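You operate a simulated robot arm through the tools that you are given. There is no shell and no other tool.

The job below is to be done with a simulated robot arm. You get a single attempt, and the scene is never put back.

TASK
Put the small red comb on the top of the grey counter away on the top of the drain board. Then switch the red power switch off. Then take the grey hand brush and put it on the top of the grey counter. Then switch the vacuum switch on. Then take the red massage brush and leave it on top of the blue case. Then close the top tool drawer. Then stack the chalk blue tub from the open part of the tool counter on top of the salts blue tub. Then turn the portion dial to 2. Then open the bottom desk drawer. The order counts.

Only the result counts: the job must be done as asked and must still hold three seconds after the hand-in. Knocking over, shifting, dropping, spilling or breaking anything else fails it.

THE ROBOT
A 7-joint arm with a two-finger parallel gripper on a trunk, on a base that drives. Base frame: it is fixed to the floor where the robot stands at the start and does not move with it; the origin is under the middle of the robot, x ahead of it, y to its left, z up. Readings come in cm, rad, newtons and seconds.
With the tool pointing down near the work surface it reaches from about 38 to 80 cm from the robot's upright axis, wherever it stands. Its first joint turns from -2.496 to 2.496 rad. Places, roughly: blue case (18x14x5 cm) [-80, -60, 90]; blue tub [-100, 25, 75]; bottom desk drawer [-80, -160, 20]; grey hand brush (12x5x8 cm) [30, 60, 80]; portion dial [-100, -30, 90]; red massage brush [-100, 125, 100]; red power switch [0, 40, 90]; small red comb [50, -25, 100]; top of the drain board [310, -260, 90]; top of the grey counter [70, -10, 90]; top tool drawer [-80, 60, 60]; vacuum switch [-80, 180, 60]. Payload 3 kg.
The tool frame sits at the grasp point between the pads (the TCP): z along the fingers, y along the line on which they close. The tips reach 3 cm beyond it. Largest opening 11 cm; finger width 2, thickness 1; the body of the gripper, 4.8 by 11.2 cm, starts 5.5 cm behind the TCP.
Orientation is that of the tool frame in the base frame, as a unit quaternion [w, x, y, z]. With the fingers straight down and closing along the base's y, the tool's x points along the base's -x, its y along +y and its z along -z.

THE INTERFACE
- The arm moves only by the tool servo_tool. Its arguments are lists of equal length, an entry for each row: "travel": the shift along the tool's x, y, z in cm, a list of three; "rot": the turn, a rotation vector about the tool's x, y, z in rad, a list of three; "claw": the opening, from 0 (shut) to 1 (fully open). In form: {"travel": [[x, y, z], ...], "rot": [[wx, wy, wz], ...], "claw": [claw, ...]}. A call has 1 to 20 rows; each row is the pose to reach, as a shift and turn from the pose commanded when the call began, along the tool's axes at that moment. A row lasts 0.2 s, in which the tool goes at most 5 cm and 0.15 rad; a call with a longer step from one row to the next is refused whole, and so is a gripper value outside its range. Where a pose cannot be reached the arm comes as near as it can. A force on the tool above 40 N (or 10 N above the force at the start of the call, whichever is more), or a blocked arm, ends the call early, and 0.2 s more pass. The fingers move at their own pace (about 15.3 cm/s each) and stop on an object; they squeeze with about 32 N. The grip force told is the motor's: it shows also when the fingers shut on nothing. Time passes only in rows, and 0.2 s behind the last, so rows that repeat a pose let the fingers close. It gives the time, the measured TCP pose, the force on the tool (base axes), the opening and the grip force at its end, in the units of the frame above (readings bear some noise), with the torque about the TCP (base axes, N m) and any sound that the robot's microphone picked up.
- Cameras (640 x 400 px; columns grow to the right, rows downward): "scene" is now at [-20.33, 45.53, 129.64]; the picture's right is [-0.00, -0.22, -0.97], its down [-0.99, -0.13, 0.03] and it looks along [-0.13, 0.97, -0.22] (base axes); focal length 214 px, centre (320, 200). "wrist" rides on the gripper at [7.3, 1.7, -10.3] in the tool frame; the picture's right is [-0.23, 0.97, 0.00], its down [-0.76, -0.18, -0.62] and it looks along [-0.61, -0.14, 0.78] (tool axes); focal length 222 px, centre (320, 200). There is no depth. A picture from a camera that has moved, and an enlarged one, comes with that camera's place and axes in the base frame and with its lens. The place of the scene camera against the robot may be out by one fixed shift of up to 1.2 cm in any direction.
- camera(camera): a new picture of that camera. It takes no simulated time.
- raise_lower(by): slides the trunk up (or, below 0, down) by that many cm; the arm and the scene camera ride with it, the base frame stays. It gives what a move gives, with no picture.
- steer(legs): drives the robot by 1 to 6 legs, each [ahead, turn to the left] in cm and rad, along the robot's own axes; the way and the turn of a leg run together, so that a leg with both is an arc; at most 150 cm and 3.142 rad a leg. The arm and the cameras ride along, it lands a little off, and it stops where it bumps. It gives what a move gives.
- pan_tilt(pan, tilt): turns the head with the scene camera to pan (to the left, within 1.396 rad either way) and tilt (down, from -0.506 to 1.204), counted from straight ahead of the robot. It gives what a move gives.
- enlarge(camera, box): a new picture of the part [left, top, right, bottom] of that camera's present view, enlarged. It takes no simulated time.
- finish_job(): hands the job in; it is judged then, once.

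Nothing tells you exact positions but the pictures and the camera data. Unless the task says otherwise, let go and move clear before handing in.

The tools are called after "Emit:" by a JSON object that holds its "fn" and its "kwargs". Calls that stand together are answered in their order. servo_tool: Moves the arm, as the interface text tells. Its arguments: {"type":"object","properties":{"travel":{"type":"array","items":{"type":"array","items":{"type":"number"}}},"rot":{"type":"array","items":{"type":"array","items":{"type":"number"}}},"claw":{"type":"array","items":{"type":"number"}}},"required":["travel","rot","claw"]} The other tools are called the same way: raise_lower (by) slides the trunk up or down; steer (legs) drives the base; pan_tilt (pan, tilt) turns the head that bears the scene camera; camera (camera) takes a picture; enlarge (camera, box) takes an enlarged picture of a part of a camera's view; finish_job () hands the job in.

At the start:

```text
t: 0.0
eef_pos: [-30.14, 36.33, 119.91]
orientation: [0.0, 0.001, 1.0, 0.0]
contact_force: [-0.3, -0.9, 0.7]
wrist_torque: [0.0, 0.01, -0.02]
width: 11.03
grip_force: 0.0
trunk travel left (down, up): [-30.0, 19.0]
robot x, y, heading: [-0.14, 0.18, -0.001]
head pan, tilt: [1.346, 0.136]
```

scene: 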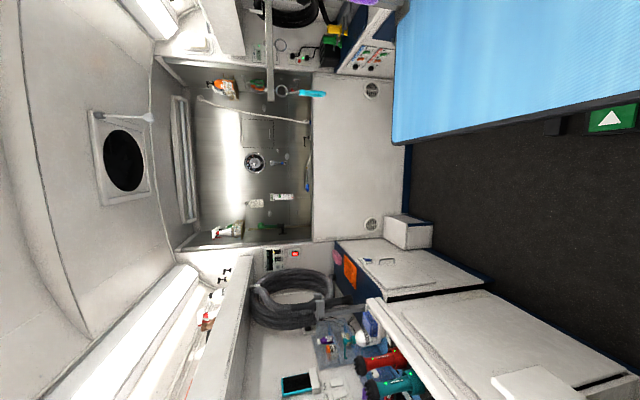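
wrist: 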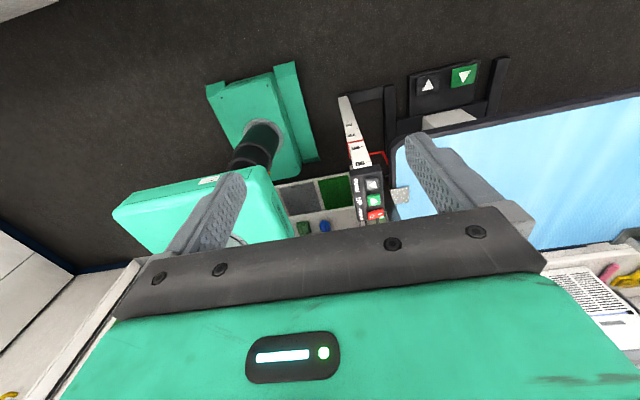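

The scene picture is rolled by 90° (picture right is world down), and the head is looking to the robot's left into a van-like mobile grooming workshop. I'll look around before moving anything, starting straight ahead at the grey counter.

Emit:
{"fn": "pan_tilt", "kwargs": {"pan": 0.0, "tilt": 0.5}}

Emit:
{"fn": "camera", "kwargs": {"camera": "scene"}}

```text
t: 1.5
eef_pos: [-30.18, 36.24, 119.88]
orientation: [-0.001, 0.001, 1.0, -0.001]
contact_force: [0.2, -0.4, 0.6]
wrist_torque: [0.02, 0.04, -0.02]
width: 11.0
grip_force: 0.0
trunk travel left (down, up): [-30.0, 19.0]
robot x, y, heading: [0.1, -0.19, 0.001]
head pan, tilt: [0.0, 0.499]
```

```text
taken
camera scene: at [-23.73, 36.53, 122.66], right [0.0, -1.0, 0.0], down [-0.88, 0.0, 0.48], along [-0.48, 0.0, -0.88], focal length 214 px, centre (320, 200)
```

scene: 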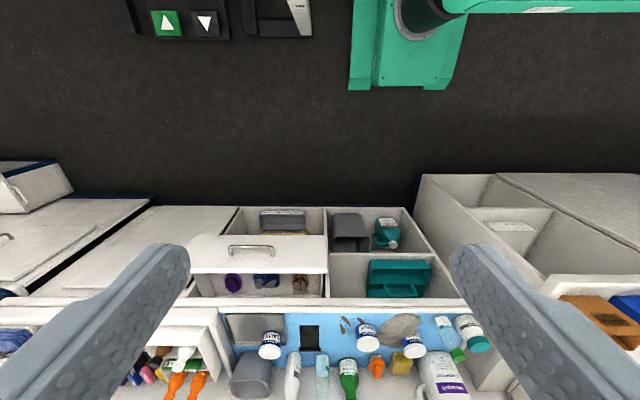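

The "scene" camera turns out to ride on the gripper: its fingers are in view and the axes agree. I'll pan it around to map the surroundings from here.

Emit:
{"fn": "pan_tilt", "kwargs": {"pan": 0.0, "tilt": 1.2}}

Emit:
{"fn": "camera", "kwargs": {"camera": "scene"}}

Emit:
{"fn": "pan_tilt", "kwargs": {"pan": -1.35, "tilt": 0.2}}

Emit:
{"fn": "camera", "kwargs": {"camera": "scene"}}

Emit:
{"fn": "pan_tilt", "kwargs": {"pan": 0.0, "tilt": -0.5}}

Emit:
{"fn": "camera", "kwargs": {"camera": "scene"}}

```text
t: 2.6
eef_pos: [-30.24, 36.1, 119.92]
orientation: [0.001, 0.002, 1.0, 0.0]
contact_force: [0.3, 0.5, -0.4]
wrist_torque: [-0.03, -0.02, -0.04]
width: 10.99
grip_force: 0.0
trunk travel left (down, up): [-30.0, 19.0]
robot x, y, heading: [0.18, -0.23, -0.001]
head pan, tilt: [0.0, 1.201]
```

```text
taken
camera scene: at [-29.09, 36.55, 126.15], right [0.0, -1.0, 0.0], down [-0.36, 0.0, 0.93], along [-0.93, 0.0, -0.36], focal length 214 px, centre (320, 200)
```

scene: 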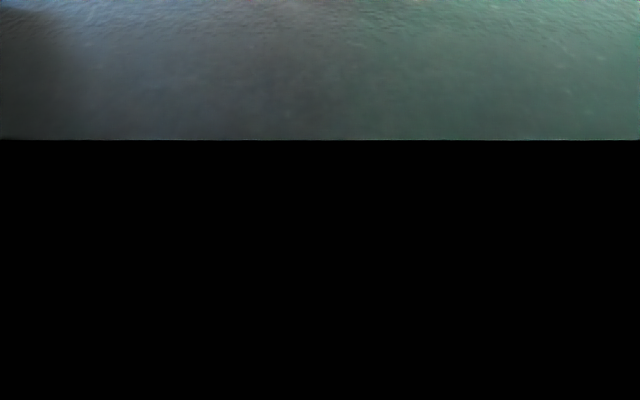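

```text
t: 4.1
eef_pos: [-30.04, 36.22, 119.84]
orientation: [0.0, 0.001, 1.0, 0.0]
contact_force: [-0.4, 0.1, -0.1]
wrist_torque: [0.01, 0.01, 0.01]
width: 10.99
grip_force: 0.1
trunk travel left (down, up): [-30.0, 19.0]
robot x, y, heading: [0.21, 0.21, 0.001]
head pan, tilt: [-1.349, 0.201]
```

```text
taken
camera scene: at [-21.01, 27.42, 129.7], right [0.0, -0.22, 0.98], down [-0.98, 0.2, 0.04], along [-0.2, -0.95, -0.22], focal length 214 px, centre (320, 200)
```

scene: 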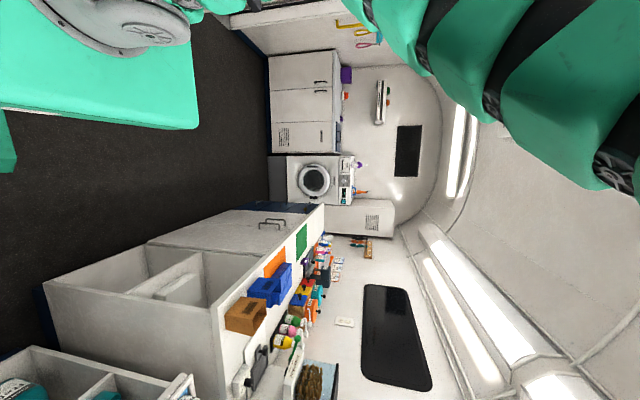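

```text
t: 5.6
eef_pos: [-30.14, 36.21, 119.88]
orientation: [0.001, 0.001, 1.0, 0.0]
contact_force: [-0.5, 0.6, -0.6]
wrist_torque: [0.01, -0.03, 0.03]
width: 10.99
grip_force: 0.0
trunk travel left (down, up): [-30.0, 19.0]
robot x, y, heading: [0.14, -0.15, -0.002]
head pan, tilt: [0.0, -0.499]
```

```text
taken
camera scene: at [-15.12, 36.48, 125.05], right [0.0, -1.0, 0.0], down [-0.88, 0.0, -0.48], along [0.48, 0.0, -0.88], focal length 214 px, centre (320, 200)
```

scene: 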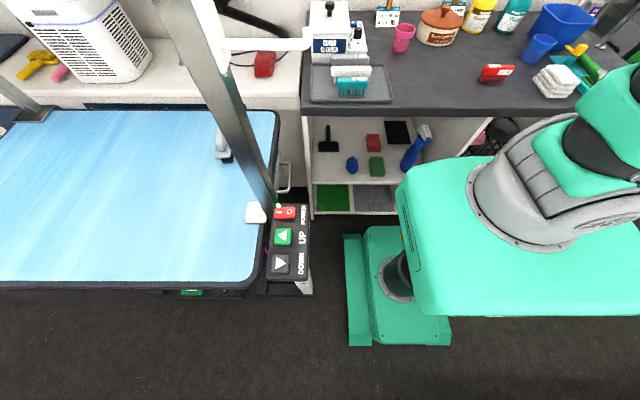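

Now I have a good view: the power-switch box (red button, UP, DOWN) is in front-left of the robot, the dark grey counter is ahead, and the blue grooming table is at left. I'll enlarge the important parts.

Emit:
{"fn": "enlarge", "kwargs": {"camera": "scene", "box": [300, 0, 640, 212]}}

Emit:
{"fn": "enlarge", "kwargs": {"camera": "scene", "box": [160, 120, 340, 320]}}

Emit:
{"fn": "camera", "kwargs": {"camera": "wrist"}}

```text
1.88 times, centred on (470, 106) of scene
camera zoom: at [-15.12, 36.48, 125.05], right [0.0, -1.0, 0.0], down [-0.88, 0.0, -0.48], along [0.48, 0.0, -0.88], focal length 404 px, centre (38, 377)
```

zoom: 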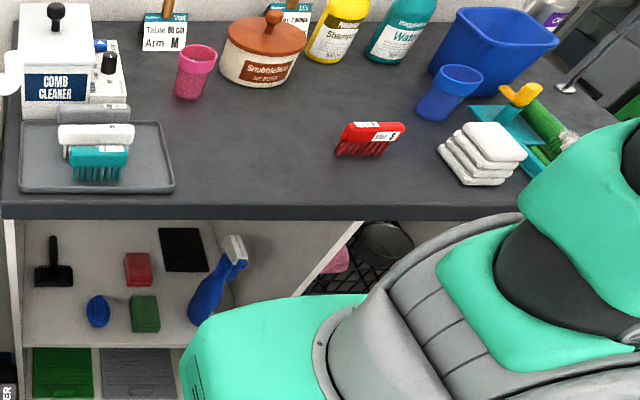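

```text
2.00 times, centred on (250, 220) of scene
camera zoom: at [-15.12, 36.48, 125.05], right [0.0, -1.0, 0.0], down [-0.88, 0.0, -0.48], along [0.48, 0.0, -0.88], focal length 429 px, centre (460, 160)
```

zoom: 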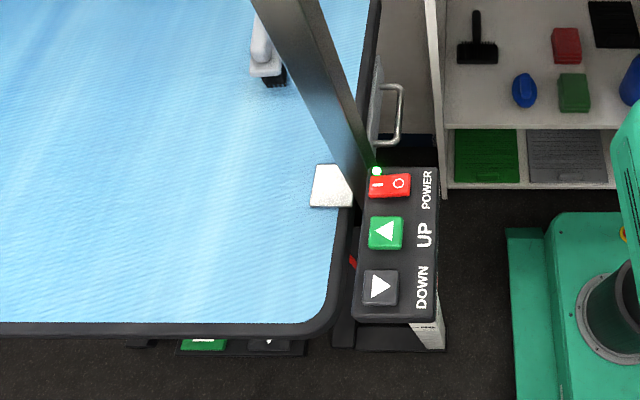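

```text
taken
camera wrist: at [-37.35, 37.91, 130.17], right [0.23, 0.97, 0.0], down [0.76, -0.18, 0.62], along [0.61, -0.14, -0.78], focal length 222 px, centre (320, 200)
```

wrist: 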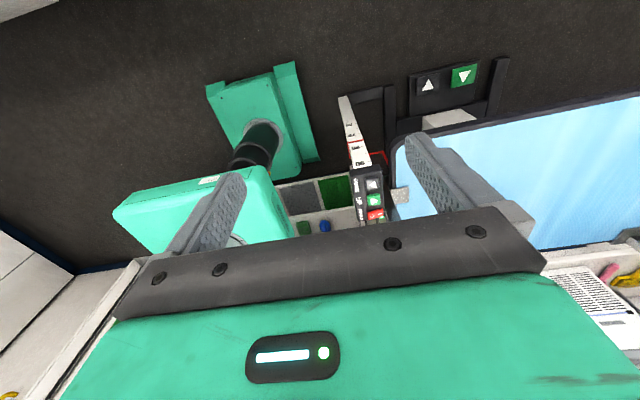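

The rocker power switch (I/O, green LED lit) is on the table's control box, and the red comb stands on the dark counter. I'll survey toward −y, where the drain board lies, and look in more detail toward the tool counter.

Emit:
{"fn": "pan_tilt", "kwargs": {"pan": -1.1, "tilt": -0.5}}

Emit:
{"fn": "camera", "kwargs": {"camera": "scene"}}

Emit:
{"fn": "pan_tilt", "kwargs": {"pan": 1.1, "tilt": -0.5}}

Emit:
{"fn": "camera", "kwargs": {"camera": "scene"}}

Emit:
{"fn": "pan_tilt", "kwargs": {"pan": -0.7, "tilt": 0.5}}

Emit:
{"fn": "camera", "kwargs": {"camera": "scene"}}

Emit:
{"fn": "pan_tilt", "kwargs": {"pan": 0.8, "tilt": 0.5}}

Emit:
{"fn": "camera", "kwargs": {"camera": "scene"}}

```text
t: 6.9
eef_pos: [-30.17, 36.28, 119.93]
orientation: [0.0, 0.003, 1.0, 0.0]
contact_force: [-0.8, 0.5, 0.0]
wrist_torque: [0.0, 0.01, 0.04]
width: 11.01
grip_force: 0.0
trunk travel left (down, up): [-30.0, 19.0]
robot x, y, heading: [0.49, 0.32, -0.002]
head pan, tilt: [-1.1, -0.499]
```

```text
taken
camera scene: at [-15.14, 30.51, 128.71], right [0.0, -0.45, 0.89], down [-0.88, -0.42, -0.22], along [0.48, -0.78, -0.4], focal length 214 px, centre (320, 200)
```

scene: 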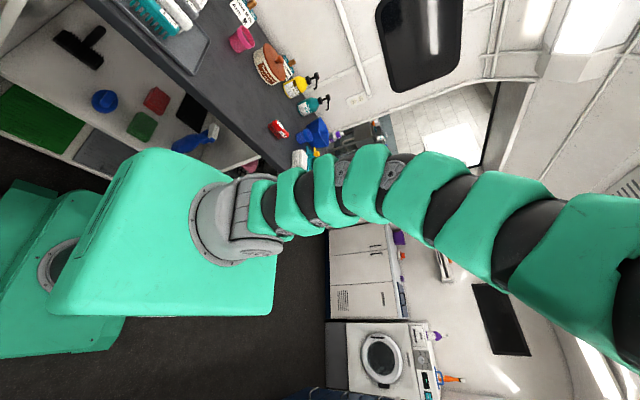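

```text
t: 9.0
eef_pos: [-30.12, 36.17, 119.82]
orientation: [-0.001, 0.003, 1.0, 0.0]
contact_force: [0.7, -0.4, -0.2]
wrist_torque: [0.01, 0.0, -0.01]
width: 11.01
grip_force: 0.0
trunk travel left (down, up): [-30.0, 19.0]
robot x, y, heading: [-0.0, -0.08, 0.001]
head pan, tilt: [1.1, -0.499]
```

```text
taken
camera scene: at [-15.09, 42.46, 128.71], right [0.0, -0.45, -0.89], down [-0.88, 0.43, -0.22], along [0.48, 0.78, -0.4], focal length 214 px, centre (320, 200)
```

scene: 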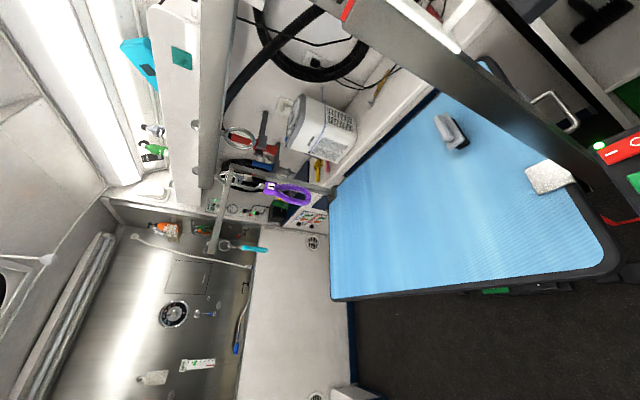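

```text
t: 10.8
eef_pos: [-30.12, 36.23, 119.93]
orientation: [0.0, 0.003, 1.0, 0.001]
contact_force: [0.0, 0.0, -0.2]
wrist_torque: [0.01, -0.03, 0.01]
width: 10.99
grip_force: 0.0
trunk travel left (down, up): [-30.0, 19.0]
robot x, y, heading: [0.18, -0.1, 0.006]
head pan, tilt: [-0.7, 0.499]
```

```text
taken
camera scene: at [-23.75, 30.66, 124.79], right [0.0, -0.77, 0.64], down [-0.88, 0.31, 0.37], along [-0.48, -0.56, -0.67], focal length 214 px, centre (320, 200)
```

scene: 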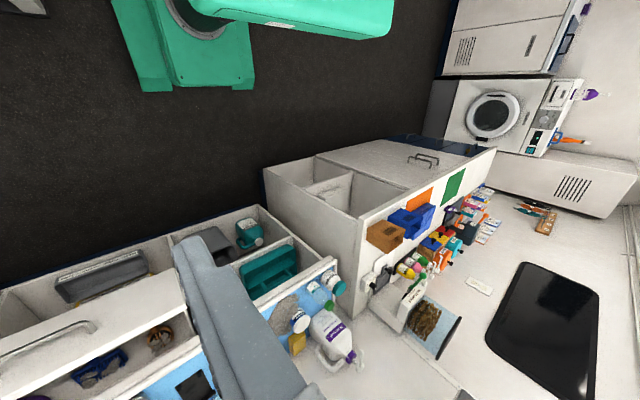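

```text
t: 12.4
eef_pos: [-30.22, 36.24, 119.91]
orientation: [-0.001, 0.001, 1.0, -0.001]
contact_force: [0.5, 0.6, -0.7]
wrist_torque: [-0.02, -0.02, 0.0]
width: 10.99
grip_force: 0.0
trunk travel left (down, up): [-30.0, 19.0]
robot x, y, heading: [0.01, 0.0, 0.002]
head pan, tilt: [0.799, 0.499]
```

```text
taken
camera scene: at [-23.7, 43.04, 125.41], right [0.0, -0.7, -0.72], down [-0.88, -0.34, 0.33], along [-0.48, 0.63, -0.61], focal length 214 px, centre (320, 200)
```

scene: 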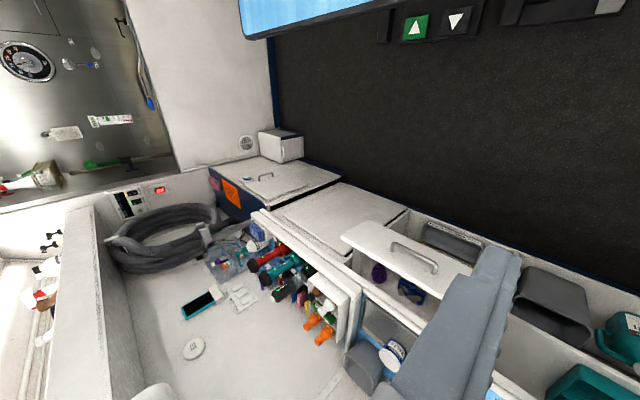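

I can see the tool counter with its open drawer, vacuum hose, tubs, and the desk with drawers beyond. I'll enlarge several regions to identify the targets.

Emit:
{"fn": "enlarge", "kwargs": {"camera": "scene", "box": [60, 100, 300, 250]}}

Emit:
{"fn": "enlarge", "kwargs": {"camera": "scene", "box": [180, 180, 420, 360]}}

Emit:
{"fn": "pan_tilt", "kwargs": {"pan": 0.0, "tilt": 0.75}}

Emit:
{"fn": "camera", "kwargs": {"camera": "scene"}}

```text
2.67 times, centred on (180, 175) of scene
camera zoom: at [-23.7, 43.04, 125.41], right [0.0, -0.7, -0.72], down [-0.88, -0.34, 0.33], along [-0.48, 0.63, -0.61], focal length 572 px, centre (693, 267)
```

zoom: 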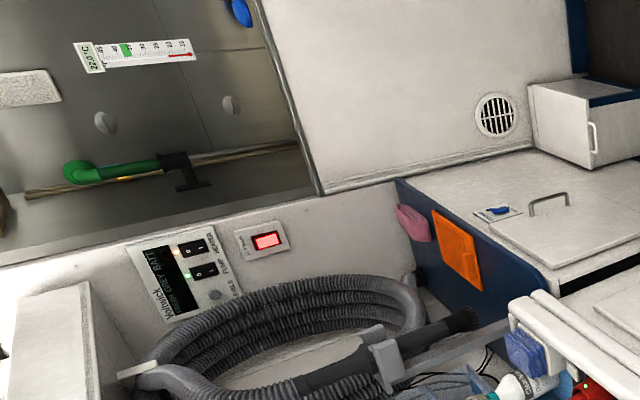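

```text
2.22 times, centred on (300, 270) of scene
camera zoom: at [-23.7, 43.04, 125.41], right [0.0, -0.7, -0.72], down [-0.88, -0.34, 0.33], along [-0.48, 0.63, -0.61], focal length 477 px, centre (364, 44)
```

zoom: 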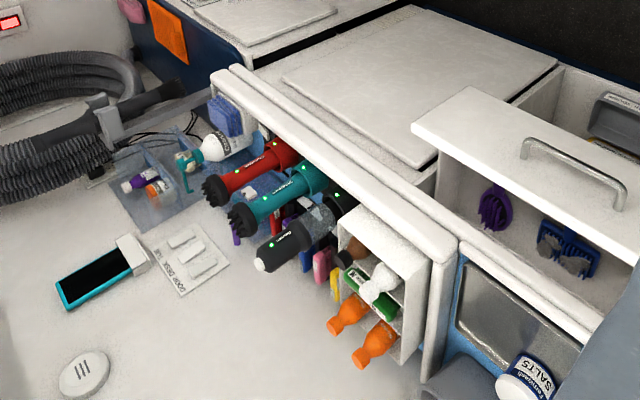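

```text
t: 13.5
eef_pos: [-30.2, 36.32, 119.89]
orientation: [0.0, 0.003, 1.0, 0.0]
contact_force: [0.5, -0.7, 0.0]
wrist_torque: [0.0, 0.01, 0.01]
width: 11.0
grip_force: 0.0
trunk travel left (down, up): [-30.0, 19.0]
robot x, y, heading: [0.45, -0.0, -0.001]
head pan, tilt: [0.0, 0.75]
```

```text
taken
camera scene: at [-25.92, 36.54, 123.47], right [0.0, -1.0, 0.0], down [-0.73, 0.0, 0.68], along [-0.68, 0.0, -0.73], focal length 214 px, centre (320, 200)
```

scene: 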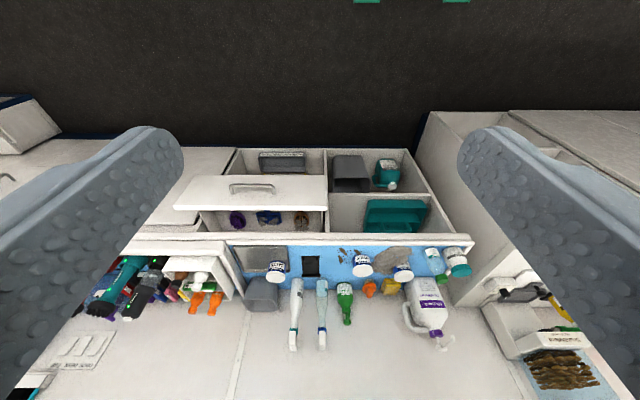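

The vacuum panel, open top drawer, tubs (one labelled SALTS) and dryers are all on the −x side. To get the arm to the comb without sweeping past the table's post, I'll back off a little and turn left in open aisle space.

Emit:
{"fn": "steer", "kwargs": {"legs": [[-15, 0]]}}

Emit:
{"fn": "pan_tilt", "kwargs": {"pan": 0.0, "tilt": 0.0}}

Emit:
{"fn": "camera", "kwargs": {"camera": "scene"}}

```text
t: 14.9
eef_pos: [-45.48, 36.23, 119.87]
orientation: [0.0, 0.001, 1.0, -0.001]
contact_force: [0.5, 0.0, 0.0]
wrist_torque: [-0.01, 0.0, 0.0]
width: 11.01
grip_force: 0.2
trunk travel left (down, up): [-30.0, 19.0]
robot x, y, heading: [-14.98, -0.07, 0.007]
head pan, tilt: [0.0, 0.75]
```

```text
t: 16.0
eef_pos: [-45.42, 36.2, 119.84]
orientation: [0.0, 0.002, 1.0, 0.0]
contact_force: [0.8, 0.5, -0.6]
wrist_torque: [0.01, 0.01, -0.05]
width: 11.0
grip_force: 0.0
trunk travel left (down, up): [-30.0, 19.0]
robot x, y, heading: [-15.16, 0.11, 0.002]
head pan, tilt: [0.0, 0.0]
```

```text
taken
camera scene: at [-34.41, 36.49, 122.81], right [0.0, -1.0, 0.0], down [-1.0, 0.0, 0.0], along [0.0, 0.0, -1.0], focal length 214 px, centre (320, 200)
```

scene: 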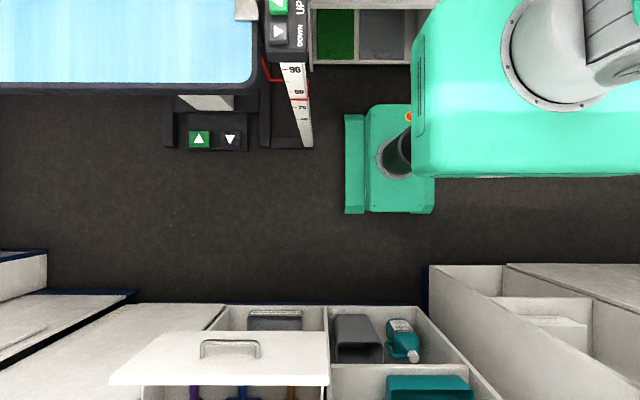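

Straight-down view shows the base clear of the table's stand and of the tool counter. I'll turn left about 2.46 rad so the arm swings through the open aisle and the camera can look toward the drain board.

Emit:
{"fn": "steer", "kwargs": {"legs": [[0, 1.23], [0, 1.23]]}}

Emit:
{"fn": "pan_tilt", "kwargs": {"pan": 0.0, "tilt": 1.0}}

Emit:
{"fn": "camera", "kwargs": {"camera": "scene"}}

Emit:
{"fn": "camera", "kwargs": {"camera": "wrist"}}

```text
t: 22.7
eef_pos: [-13.06, -47.23, 119.99]
orientation: [0.0, 0.947, -0.32, -0.001]
contact_force: [0.2, 0.4, 0.0]
wrist_torque: [0.02, 0.01, 0.0]
width: 11.01
grip_force: 0.0
trunk travel left (down, up): [-30.0, 19.0]
robot x, y, heading: [-18.02, -4.16, 2.497]
head pan, tilt: [0.0, 0.0]
```

```text
t: 24.0
eef_pos: [-12.94, -47.22, 119.85]
orientation: [0.0, 0.947, -0.32, 0.0]
contact_force: [-1.2, 0.0, 1.0]
wrist_torque: [0.0, 0.04, -0.01]
width: 11.01
grip_force: 0.1
trunk travel left (down, up): [-30.0, 19.0]
robot x, y, heading: [-18.28, -4.12, 2.494]
head pan, tilt: [0.0, 1.0]
```

```text
taken
camera scene: at [-14.73, -45.49, 124.89], right [0.61, 0.8, 0.0], down [0.43, -0.33, 0.84], along [0.67, -0.51, -0.54], focal length 214 px, centre (320, 200)
```

scene: 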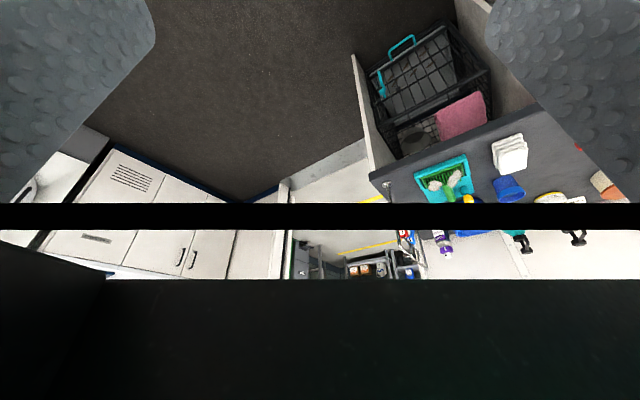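

```text
taken
camera wrist: at [-8.16, -52.97, 130.27], right [-0.77, -0.64, 0.0], down [-0.5, 0.6, 0.62], along [-0.4, 0.48, -0.78], focal length 222 px, centre (320, 200)
```

wrist: 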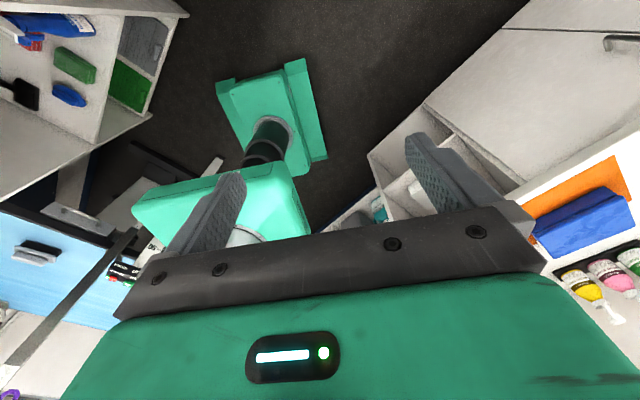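

The passage to the drain board lies past the end of the grey counter. I'll first swing the arm around to the front of the robot, over the free aisle, turning the wrist along with it.

Emit:
{"fn": "servo_tool", "kwargs": {"travel": [[-3.4, 3.0, 0], [-7.1, 5.7, 0], [-11.0, 8.0, 0], [-15.2, 9.9, 0], [-19.6, 11.3, 0], [-24.1, 12.3, 0], [-28.6, 12.8, 0], [-33.3, 12.8, 0], [-37.9, 12.3, 0], [-42.4, 11.4, 0], [-46.8, 9.9, 0], [-51.1, 8.0, 0], [-55.2, 5.7, 0], [-59.0, 3.0, 0], [-62.5, -0.2, 0], [-65.6, -3.7, 0], [-68.3, -7.5, 0], [-70.6, -11.6, 0], [-72.4, -16.0, 0], [-73.8, -20.5, 0]], "rot": [[0, 0, 0.1047], [0, 0, 0.2094], [0, 0, 0.3141], [0, 0, 0.4188], [0, 0, 0.5235], [0, 0, 0.6282], [0, 0, 0.7329], [0, 0, 0.8376], [0, 0, 0.9423], [0, 0, 1.047], [0, 0, 1.1517], [0, 0, 1.2564], [0, 0, 1.3611], [0, 0, 1.4658], [0, 0, 1.5705], [0, 0, 1.6752], [0, 0, 1.7799], [0, 0, 1.8846], [0, 0, 1.9893], [0, 0, 2.094]], "claw": [1, 1, 1, 1, 1, 1, 1, 1, 1, 1, 1, 1, 1, 1, 1, 1, 1, 1, 1, 1]}}

```text
t: 28.2
eef_pos: [-59.16, 13.87, 120.17]
orientation: [0.001, -0.197, 0.98, 0.0]
contact_force: [-0.6, -0.1, -0.7]
wrist_torque: [0.04, -0.03, -0.01]
width: 11.03
grip_force: 0.0
trunk travel left (down, up): [-30.0, 19.0]
robot x, y, heading: [-18.18, -4.24, 2.496]
head pan, tilt: [0.0, 1.0]
```

The arm is now in front of the robot. I'll turn left about 3.55 rad to face the grey counter with the comb.

Emit:
{"fn": "steer", "kwargs": {"legs": [[0, 1.8], [0, 1.75]]}}

Emit:
{"fn": "pan_tilt", "kwargs": {"pan": 0.0, "tilt": 0.0}}

Emit:
{"fn": "camera", "kwargs": {"camera": "scene"}}

Emit:
{"fn": "camera", "kwargs": {"camera": "wrist"}}

```text
t: 34.0
eef_pos: [-20.87, -49.27, 120.15]
orientation: [0.001, 0.919, -0.395, -0.001]
contact_force: [1.2, 0.0, -0.3]
wrist_torque: [-0.02, 0.1, 0.0]
width: 11.0
grip_force: 0.2
trunk travel left (down, up): [-30.0, 19.0]
robot x, y, heading: [-24.2, -3.02, -1.828]
head pan, tilt: [0.0, 1.0]
stopped in leg 2: the robot was blocked; the commanded pose is now the measured one
```

```text
t: 35.3
eef_pos: [-21.06, -49.27, 120.19]
orientation: [-0.001, 0.919, -0.395, -0.002]
contact_force: [0.3, 0.7, 0.0]
wrist_torque: [-0.02, -0.03, 0.07]
width: 11.0
grip_force: 0.1
trunk travel left (down, up): [-30.0, 19.0]
robot x, y, heading: [-24.39, -3.03, -1.826]
head pan, tilt: [0.0, 0.0]
```

```text
taken
camera scene: at [-28.55, -40.98, 123.13], right [0.73, 0.69, 0.0], down [0.69, -0.73, 0.0], along [0.0, 0.0, -1.0], focal length 214 px, centre (320, 200)
```

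scene: 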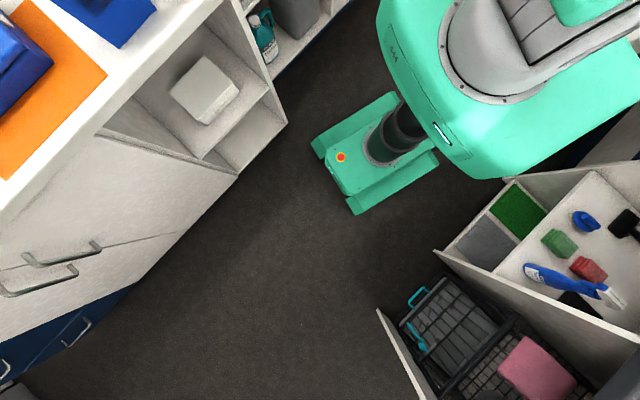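

```text
taken
camera wrist: at [-17.21, -55.74, 130.53], right [-0.86, -0.51, 0.0], down [-0.39, 0.67, 0.62], along [-0.32, 0.54, -0.78], focal length 222 px, centre (320, 200)
```

wrist: 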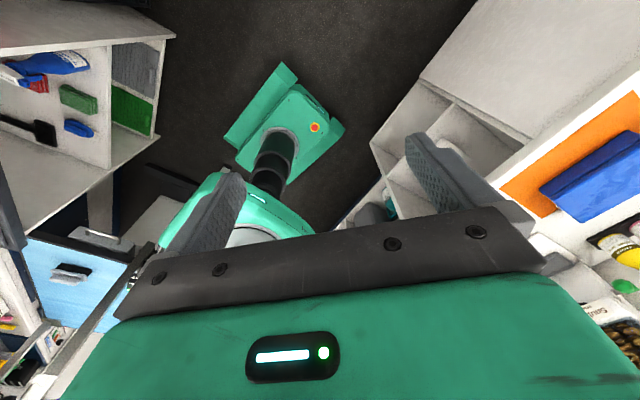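

The turn stopped early at heading −1.83, so something blocked the robot. I'll look closely at the base's surroundings before moving on.

Emit:
{"fn": "enlarge", "kwargs": {"camera": "scene", "box": [300, 0, 640, 212]}}

Emit:
{"fn": "pan_tilt", "kwargs": {"pan": -0.9, "tilt": -0.3}}

Emit:
{"fn": "camera", "kwargs": {"camera": "scene"}}

Emit:
{"fn": "pan_tilt", "kwargs": {"pan": 0.0, "tilt": -0.5}}

Emit:
{"fn": "camera", "kwargs": {"camera": "scene"}}

```text
1.88 times, centred on (470, 106) of scene
camera zoom: at [-28.55, -40.98, 123.13], right [0.73, 0.69, 0.0], down [0.69, -0.73, 0.0], along [0.0, 0.0, -1.0], focal length 404 px, centre (38, 377)
```

zoom: 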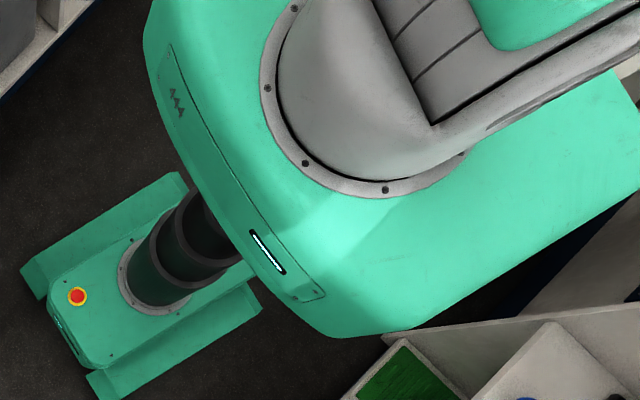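

```text
t: 36.5
eef_pos: [-21.05, -49.17, 120.23]
orientation: [-0.001, 0.919, -0.395, -0.001]
contact_force: [0.6, 0.7, -0.4]
wrist_torque: [0.03, -0.01, -0.01]
width: 11.01
grip_force: 0.1
trunk travel left (down, up): [-30.0, 19.0]
robot x, y, heading: [-24.84, -2.7, -1.829]
head pan, tilt: [-0.901, -0.3]
```

```text
taken
camera scene: at [-25.84, -34.89, 127.25], right [0.45, 0.43, 0.78], down [0.82, -0.53, -0.19], along [0.34, 0.73, -0.59], focal length 214 px, centre (320, 200)
```

scene: 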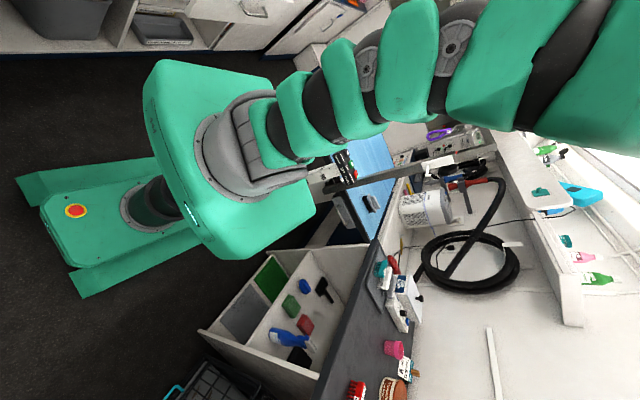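

```text
t: 37.7
eef_pos: [-21.04, -49.35, 120.17]
orientation: [-0.001, 0.919, -0.394, -0.001]
contact_force: [0.2, -0.4, -0.2]
wrist_torque: [0.01, -0.01, 0.0]
width: 11.0
grip_force: 0.0
trunk travel left (down, up): [-30.0, 19.0]
robot x, y, heading: [-24.38, -2.3, -1.826]
head pan, tilt: [0.0, -0.499]
```

```text
taken
camera scene: at [-31.3, -38.06, 125.44], right [0.73, 0.69, 0.0], down [0.6, -0.64, -0.48], along [-0.33, 0.35, -0.88], focal length 214 px, centre (320, 200)
```

scene: 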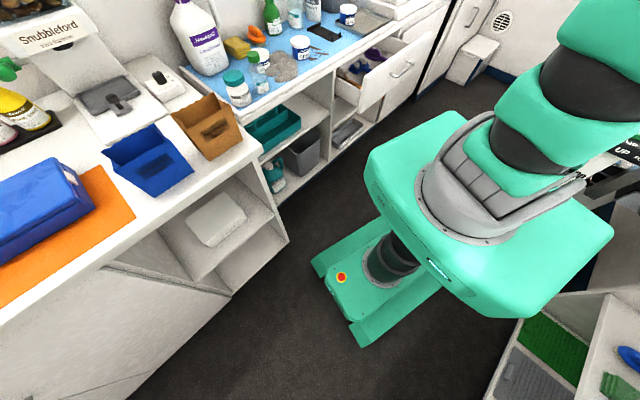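

Nothing visible touches the base; the torso corner, control box and shelves all look clear. I'll try a small further turn to see whether it really is blocked.

Emit:
{"fn": "steer", "kwargs": {"legs": [[0, 0.15]]}}

```text
t: 38.7
eef_pos: [-14.06, -48.26, 120.17]
orientation: [0.0, 0.946, -0.325, -0.001]
contact_force: [0.1, -0.3, -0.7]
wrist_torque: [-0.02, 0.02, -0.01]
width: 11.02
grip_force: 0.1
trunk travel left (down, up): [-30.0, 19.0]
robot x, y, heading: [-24.99, -2.66, -1.676]
head pan, tilt: [0.0, -0.499]
```

It turned freely this time. I'll continue in moderate steps.

Emit:
{"fn": "steer", "kwargs": {"legs": [[0, 0.75]]}}

Emit:
{"fn": "camera", "kwargs": {"camera": "scene"}}

```text
t: 41.1
eef_pos: [13.85, -28.77, 120.24]
orientation: [0.0, 0.999, 0.041, 0.0]
contact_force: [0.8, 0.1, 0.3]
wrist_torque: [0.0, 0.02, -0.02]
width: 11.0
grip_force: 0.0
trunk travel left (down, up): [-30.0, 19.0]
robot x, y, heading: [-26.85, -4.04, -0.93]
head pan, tilt: [0.0, -0.499]
```

```text
taken
camera scene: at [-1.12, -29.74, 125.49], right [-0.08, 1.0, 0.0], down [0.87, 0.07, -0.48], along [-0.48, -0.04, -0.88], focal length 214 px, centre (320, 200)
```

scene: 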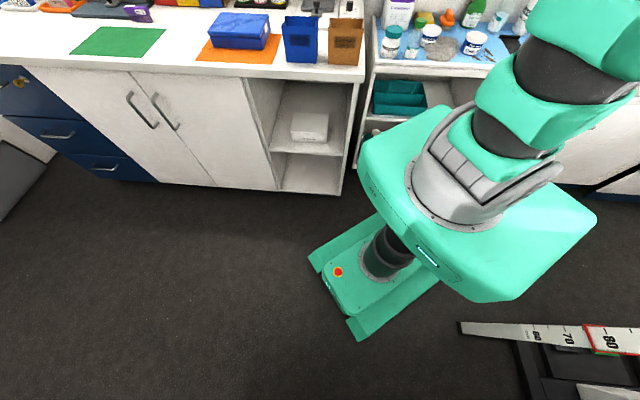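

Continuing the turn toward the counter; the torso end is near the table's ruler stand, so I'll go a bit more carefully.

Emit:
{"fn": "steer", "kwargs": {"legs": [[0, 0.5]]}}

Emit:
{"fn": "pan_tilt", "kwargs": {"pan": 0.0, "tilt": 0.6}}

Emit:
{"fn": "camera", "kwargs": {"camera": "scene"}}

Emit:
{"fn": "camera", "kwargs": {"camera": "wrist"}}

```text
t: 43.0
eef_pos: [21.04, -6.8, 120.36]
orientation: [0.0, 0.959, 0.282, -0.002]
contact_force: [-0.2, 0.0, 0.1]
wrist_torque: [-0.03, -0.02, -0.02]
width: 11.0
grip_force: 0.2
trunk travel left (down, up): [-30.0, 19.0]
robot x, y, heading: [-27.34, -5.46, -0.437]
head pan, tilt: [0.0, -0.499]
```

```text
t: 44.3
eef_pos: [20.94, -6.79, 120.39]
orientation: [0.001, 0.959, 0.283, 0.0]
contact_force: [0.2, -0.1, 0.7]
wrist_torque: [-0.01, 0.01, -0.01]
width: 11.0
grip_force: 0.1
trunk travel left (down, up): [-30.0, 19.0]
robot x, y, heading: [-27.32, -5.52, -0.437]
head pan, tilt: [0.0, 0.6]
```

```text
taken
camera scene: at [16.42, -9.43, 123.42], right [-0.54, 0.84, 0.0], down [0.69, 0.45, 0.56], along [0.47, 0.31, -0.83], focal length 214 px, centre (320, 200)
```

scene: 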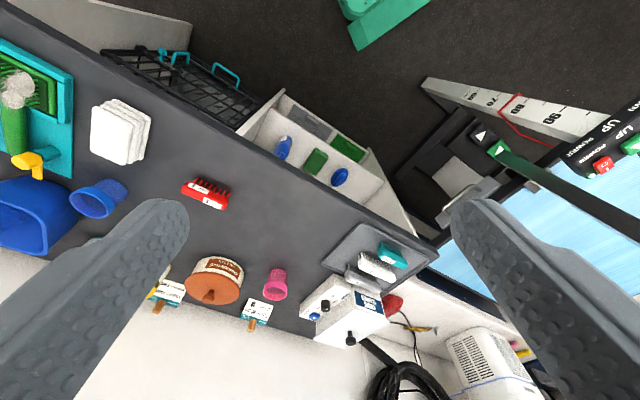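

```text
taken
camera wrist: at [28.05, -4.3, 130.65], right [0.34, -0.94, 0.0], down [-0.74, -0.26, 0.62], along [-0.59, -0.21, -0.78], focal length 222 px, centre (320, 200)
```

wrist: 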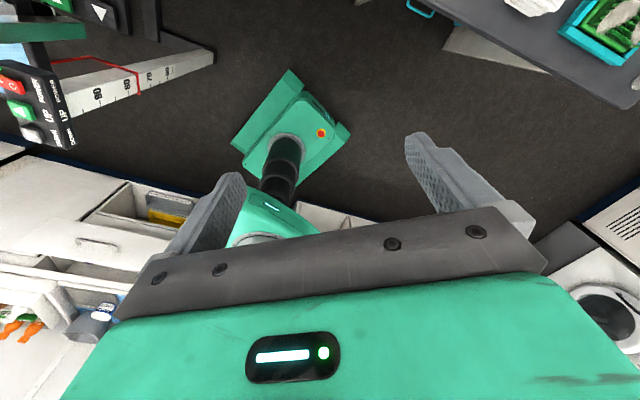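

The comb is visible at about [48, −16, 87]. I'll zoom in on it from here.

Emit:
{"fn": "enlarge", "kwargs": {"camera": "scene", "box": [150, 150, 270, 225]}}

Emit:
{"fn": "pan_tilt", "kwargs": {"pan": 0.6, "tilt": 0.5}}

Emit:
{"fn": "camera", "kwargs": {"camera": "scene"}}

Emit:
{"fn": "pan_tilt", "kwargs": {"pan": 1.3, "tilt": 0.2}}

Emit:
{"fn": "camera", "kwargs": {"camera": "scene"}}

```text
5.33 times, centred on (210, 188) of scene
camera zoom: at [16.42, -9.43, 123.42], right [-0.54, 0.84, 0.0], down [0.69, 0.45, 0.56], along [0.47, 0.31, -0.83], focal length 1144 px, centre (907, 267)
```

zoom: 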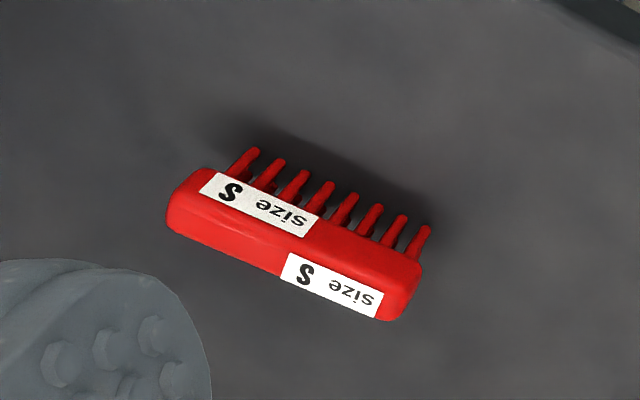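

```text
t: 45.3
eef_pos: [20.97, -6.73, 120.31]
orientation: [0.0, 0.959, 0.282, 0.0]
contact_force: [0.0, 0.9, 0.1]
wrist_torque: [-0.03, -0.04, 0.0]
width: 11.0
grip_force: 0.0
trunk travel left (down, up): [-30.0, 19.0]
robot x, y, heading: [-27.44, -5.3, -0.438]
head pan, tilt: [0.6, 0.499]
```

```text
taken
camera scene: at [18.45, -14.22, 124.75], right [-0.45, 0.69, -0.56], down [0.59, 0.7, 0.39], along [0.67, -0.16, -0.73], focal length 214 px, centre (320, 200)
```

scene: 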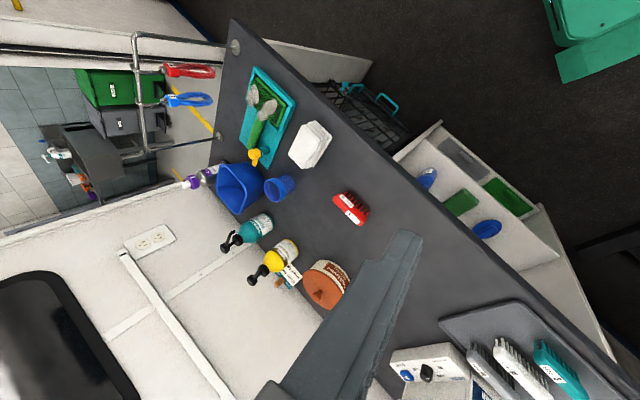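

```text
t: 46.4
eef_pos: [21.1, -6.76, 120.25]
orientation: [0.0, 0.959, 0.282, -0.002]
contact_force: [-0.3, 0.2, 0.3]
wrist_torque: [0.02, 0.02, 0.0]
width: 11.02
grip_force: 0.1
trunk travel left (down, up): [-30.0, 19.0]
robot x, y, heading: [-27.44, -5.37, -0.438]
head pan, tilt: [1.3, 0.201]
```

```text
taken
camera scene: at [18.22, -18.95, 129.77], right [-0.15, 0.22, -0.96], down [0.72, 0.69, 0.05], along [0.68, -0.69, -0.26], focal length 214 px, centre (320, 200)
```

scene: 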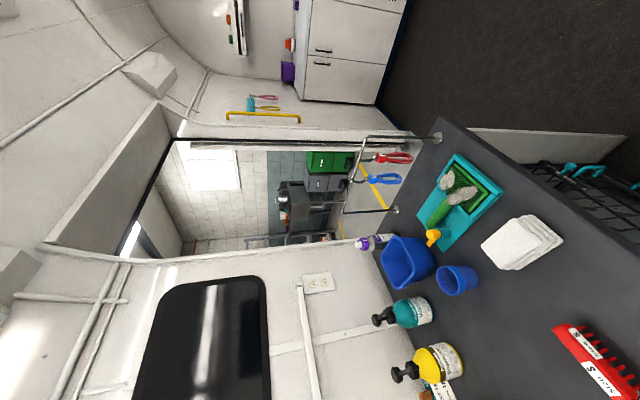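

The comb stands on its teeth, long axis roughly along y, counter top at about z=84.5. I'll drive 12 cm closer, then bring the tool above the comb with the fingers closing along x.

Emit:
{"fn": "steer", "kwargs": {"legs": [[12, 0]]}}

Emit:
{"fn": "pan_tilt", "kwargs": {"pan": 0.0, "tilt": 0.4}}

Emit:
{"fn": "camera", "kwargs": {"camera": "scene"}}

```text
t: 47.6
eef_pos: [32.08, -11.97, 120.34]
orientation: [0.001, 0.959, 0.283, -0.002]
contact_force: [-0.2, -0.1, 0.1]
wrist_torque: [0.0, -0.04, -0.01]
width: 11.0
grip_force: 0.1
trunk travel left (down, up): [-30.0, 19.0]
robot x, y, heading: [-15.92, -10.94, -0.438]
head pan, tilt: [1.3, 0.201]
```

```text
t: 49.1
eef_pos: [32.29, -11.98, 120.42]
orientation: [0.0, 0.959, 0.283, 0.0]
contact_force: [0.2, -0.1, 0.4]
wrist_torque: [-0.01, 0.04, -0.01]
width: 11.01
grip_force: 0.1
trunk travel left (down, up): [-30.0, 19.0]
robot x, y, heading: [-16.25, -10.99, -0.439]
head pan, tilt: [0.0, 0.4]
```

```text
taken
camera scene: at [26.07, -15.61, 123.05], right [-0.54, 0.84, 0.0], down [0.77, 0.5, 0.39], along [0.33, 0.21, -0.92], focal length 214 px, centre (320, 200)
```

scene: 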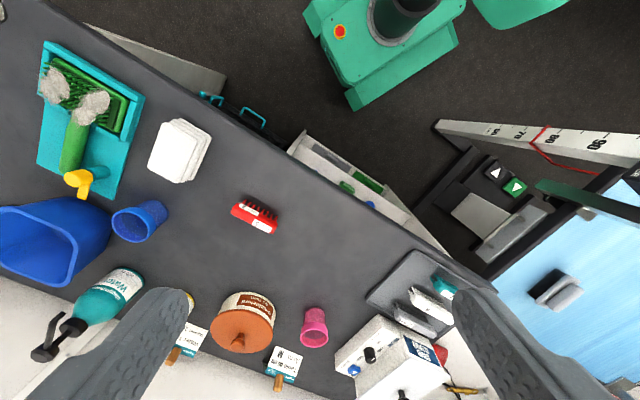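

The comb is confirmed at about [47.7, −15.6]. Raising the head camera out of the way and moving the tool above the comb with fingers turned to close across its thickness.

Emit:
{"fn": "pan_tilt", "kwargs": {"pan": 1.3, "tilt": 0.2}}

Emit:
{"fn": "servo_tool", "kwargs": {"travel": [[1.4, 1.45, 2.55], [2.8, 2.9, 5.1], [4.2, 4.35, 7.65], [5.5, 5.8, 10.2], [6.9, 7.2, 12.75], [8.3, 8.7, 15.3], [9.7, 10.1, 17.85], [11.08, 11.57, 20.4]], "rot": [[0, 0, -0.136], [0, 0, -0.272], [0, 0, -0.407], [0, 0, -0.543], [0, 0, -0.679], [0, 0, -0.815], [0, 0, -0.95], [0, 0, -1.086]], "claw": [1, 1, 1, 1, 1, 1, 1, 1]}}

Emit:
{"fn": "camera", "kwargs": {"camera": "wrist"}}

```text
t: 50.6
eef_pos: [32.19, -12.07, 120.46]
orientation: [0.0, 0.959, 0.283, 0.0]
contact_force: [-0.4, -0.3, -0.7]
wrist_torque: [-0.01, -0.01, -0.01]
width: 10.97
grip_force: 0.0
trunk travel left (down, up): [-30.0, 19.0]
robot x, y, heading: [-16.0, -10.63, -0.434]
head pan, tilt: [1.3, 0.201]
```

```text
t: 52.4
eef_pos: [47.86, -15.79, 99.83]
orientation: [0.001, 0.674, 0.738, -0.001]
contact_force: [-0.7, -0.6, 0.2]
wrist_torque: [0.01, -0.02, 0.03]
width: 11.01
grip_force: 0.1
trunk travel left (down, up): [-30.0, 19.0]
robot x, y, heading: [-16.31, -10.91, -0.439]
head pan, tilt: [1.3, 0.201]
```

```text
taken
camera wrist: at [48.93, -8.56, 110.24], right [0.99, -0.14, 0.0], down [-0.11, -0.77, 0.62], along [-0.09, -0.62, -0.78], focal length 222 px, centre (320, 200)
```

wrist: 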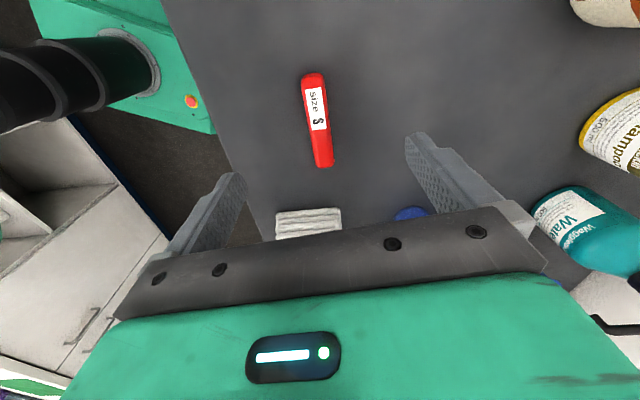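

The comb is centred between the fingers at x≈47.7, y≈−16.5. Descending so the tips stop about 1.3 cm above the counter, then closing.

Emit:
{"fn": "servo_tool", "kwargs": {"travel": [[-0.3, -0.1, 4], [-0.68, -0.26, 8], [-0.68, -0.26, 10.6], [-0.68, -0.26, 11.1]], "rot": [[0, 0, 0.04], [0, 0, 0.08], [0, 0, 0.08], [0, 0, 0.08]], "claw": [1, 1, 1, 1]}}

Emit:
{"fn": "camera", "kwargs": {"camera": "wrist"}}

```text
t: 53.4
eef_pos: [47.65, -16.21, 88.9]
orientation: [0.001, 0.704, 0.711, 0.0]
contact_force: [1.6, 0.9, 16.6]
wrist_torque: [0.15, 1.0, -0.09]
width: 10.95
grip_force: 0.0
trunk travel left (down, up): [-30.0, 19.0]
robot x, y, heading: [-15.96, -10.79, -0.442]
head pan, tilt: [1.3, 0.201]
```

```text
taken
camera wrist: at [49.17, -9.1, 99.33], right [0.98, -0.22, 0.0], down [-0.17, -0.76, 0.62], along [-0.13, -0.61, -0.78], focal length 222 px, centre (320, 200)
```

wrist: 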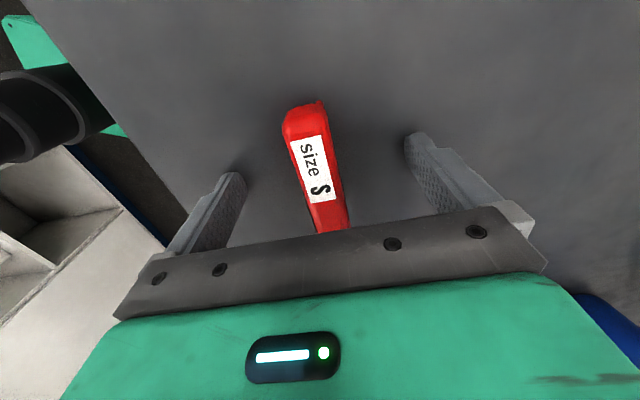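

The force shows the tips are just touching the counter (so the top is near z≈85.9). I'll raise 0.6 cm and close on the comb's spine.

Emit:
{"fn": "servo_tool", "kwargs": {"travel": [[0, 0, -0.6], [0, 0, -0.6], [0, 0, -0.6], [0, 0, -0.6], [0, 0, -0.6], [0, 0, -0.6]], "rot": [[0, 0, 0], [0, 0, 0], [0, 0, 0], [0, 0, 0], [0, 0, 0], [0, 0, 0]], "claw": [1, 0.6, 0.3, 0, 0, 0]}}

Emit:
{"fn": "camera", "kwargs": {"camera": "wrist"}}

```text
t: 54.8
eef_pos: [47.45, -16.34, 89.49]
orientation: [0.001, 0.704, 0.71, -0.001]
contact_force: [-0.6, 0.2, 0.6]
wrist_torque: [0.0, 0.0, -0.02]
width: 1.92
grip_force: 31.9
trunk travel left (down, up): [-30.0, 19.0]
robot x, y, heading: [-16.14, -10.79, -0.438]
head pan, tilt: [1.3, 0.201]
```

```text
taken
camera wrist: at [49.22, -9.13, 99.81], right [0.98, -0.22, 0.0], down [-0.17, -0.76, 0.62], along [-0.14, -0.61, -0.78], focal length 222 px, centre (320, 200)
```

wrist: 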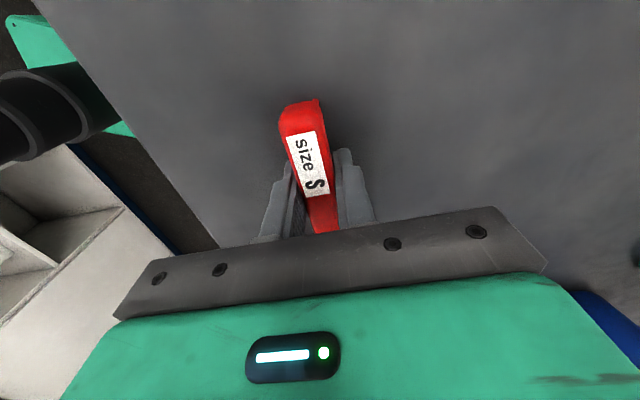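

The comb is gripped firmly (width 1.9 cm, 32 N). Lifting it and retracting the arm toward the robot.

Emit:
{"fn": "servo_tool", "kwargs": {"travel": [[0, 0, -2], [0, 0, -6], [0, 0, -11], [0, 0, -16], [0, 0, -21], [0, 0, -26], [-2.3, -3.8, -28], [-4.6, -7.6, -28], [-6.9, -11.4, -28], [-9.2, -15.2, -28], [-11.4, -19.0, -28], [-13.6, -22.7, -28]], "rot": [[0, 0, 0], [0, 0, 0], [0, 0, 0], [0, 0, 0], [0, 0, 0], [0, 0, 0], [0, 0, 0], [0, 0, 0], [0, 0, 0], [0, 0, 0], [0, 0, 0], [0, 0, 0]], "claw": [0, 0, 0, 0, 0, 0, 0, 0, 0, 0, 0, 0]}}

Emit:
{"fn": "camera", "kwargs": {"camera": "wrist"}}

Emit:
{"fn": "pan_tilt", "kwargs": {"pan": 0.9, "tilt": -0.4}}

Emit:
{"fn": "camera", "kwargs": {"camera": "scene"}}

```text
t: 57.4
eef_pos: [24.93, -30.22, 117.66]
orientation: [0.001, 0.703, 0.711, -0.002]
contact_force: [0.6, -1.1, -1.1]
wrist_torque: [-0.03, 0.02, 0.01]
width: 1.89
grip_force: 32.1
trunk travel left (down, up): [-30.0, 19.0]
robot x, y, heading: [-15.99, -11.1, -0.442]
head pan, tilt: [1.3, 0.201]
```

```text
taken
camera wrist: at [26.65, -22.94, 127.93], right [0.98, -0.22, 0.0], down [-0.17, -0.76, 0.62], along [-0.14, -0.61, -0.78], focal length 222 px, centre (320, 200)
```

wrist: 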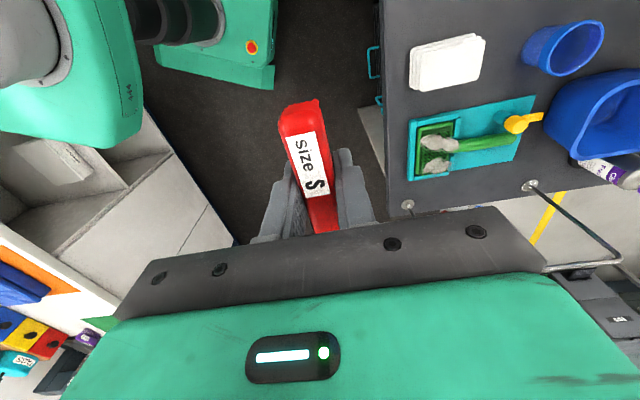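

```text
t: 58.4
eef_pos: [24.98, -30.24, 117.62]
orientation: [0.0, 0.704, 0.71, -0.001]
contact_force: [0.7, 0.0, 0.3]
wrist_torque: [-0.03, -0.02, 0.03]
width: 1.9
grip_force: 31.8
trunk travel left (down, up): [-30.0, 19.0]
robot x, y, heading: [-15.94, -10.88, -0.438]
head pan, tilt: [0.901, -0.4]
```

```text
taken
camera scene: at [30.93, -44.08, 125.0], right [-0.62, -0.01, -0.78], down [0.3, 0.92, -0.24], along [0.73, -0.38, -0.57], focal length 214 px, centre (320, 200)
```

scene: 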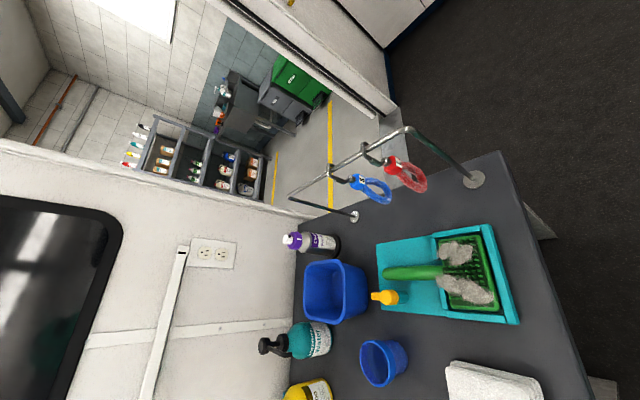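

The comb is held well. Through the doorway I see a garage-like room with a shelf and a stainless unit where the drain board should be. Let me enlarge there.

Emit:
{"fn": "enlarge", "kwargs": {"camera": "scene", "box": [120, 40, 340, 215]}}

Emit:
{"fn": "pan_tilt", "kwargs": {"pan": 0.5, "tilt": -0.5}}

Emit:
{"fn": "camera", "kwargs": {"camera": "scene"}}

```text
2.29 times, centred on (230, 128) of scene
camera zoom: at [30.93, -44.08, 125.0], right [-0.62, -0.01, -0.78], down [0.3, 0.92, -0.24], along [0.73, -0.38, -0.57], focal length 490 px, centre (526, 366)
```

zoom: 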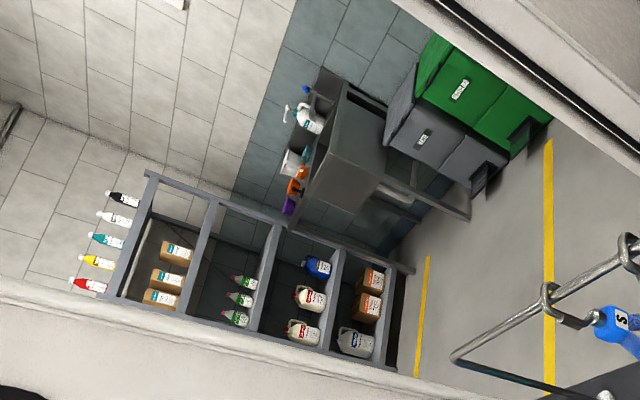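

```text
t: 59.2
eef_pos: [25.04, -30.15, 117.66]
orientation: [0.0, 0.704, 0.71, -0.001]
contact_force: [0.4, -0.5, 0.3]
wrist_torque: [0.0, 0.02, 0.02]
width: 1.87
grip_force: 32.0
trunk travel left (down, up): [-30.0, 19.0]
robot x, y, heading: [-15.8, -10.88, -0.437]
head pan, tilt: [0.499, -0.499]
```

```text
taken
camera scene: at [28.41, -44.81, 123.66], right [-0.88, -0.01, -0.48], down [0.22, 0.88, -0.42], along [0.42, -0.48, -0.77], focal length 214 px, centre (320, 200)
```

scene: 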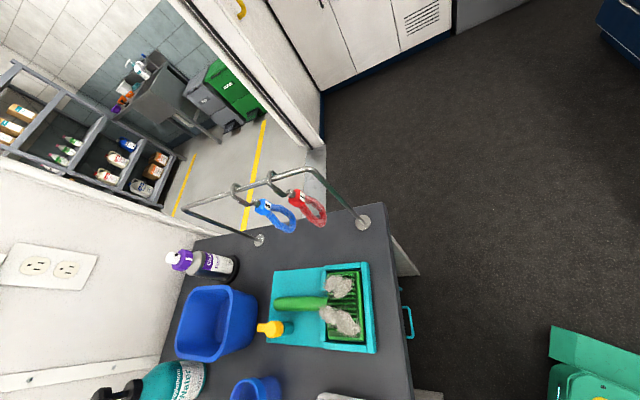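

The route: go down the aisle past the counter end, then through the doorway (about x=94, y −67…−170). First turn right and drive down the aisle.

Emit:
{"fn": "steer", "kwargs": {"legs": [[0, -1.0], [55, 0]]}}

Emit:
{"fn": "camera", "kwargs": {"camera": "scene"}}

```text
t: 65.1
eef_pos: [-2.9, -112.03, 117.53]
orientation: [-0.001, 0.958, 0.286, 0.0]
contact_force: [0.3, 0.4, -0.2]
wrist_torque: [0.01, 0.0, 0.03]
width: 0.01
grip_force: 31.9
trunk travel left (down, up): [-30.0, 19.0]
robot x, y, heading: [-7.9, -67.09, -1.437]
head pan, tilt: [0.499, -0.499]
```

```text
taken
camera scene: at [-13.59, -122.6, 123.67], right [-0.48, 0.73, -0.48], down [0.86, 0.29, -0.42], along [-0.17, -0.61, -0.77], focal length 214 px, centre (320, 200)
```

scene: 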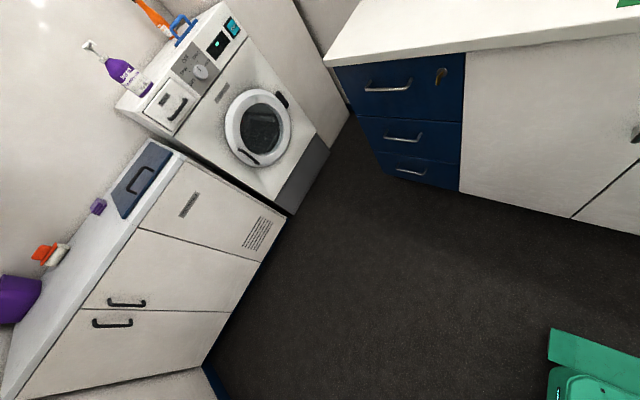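

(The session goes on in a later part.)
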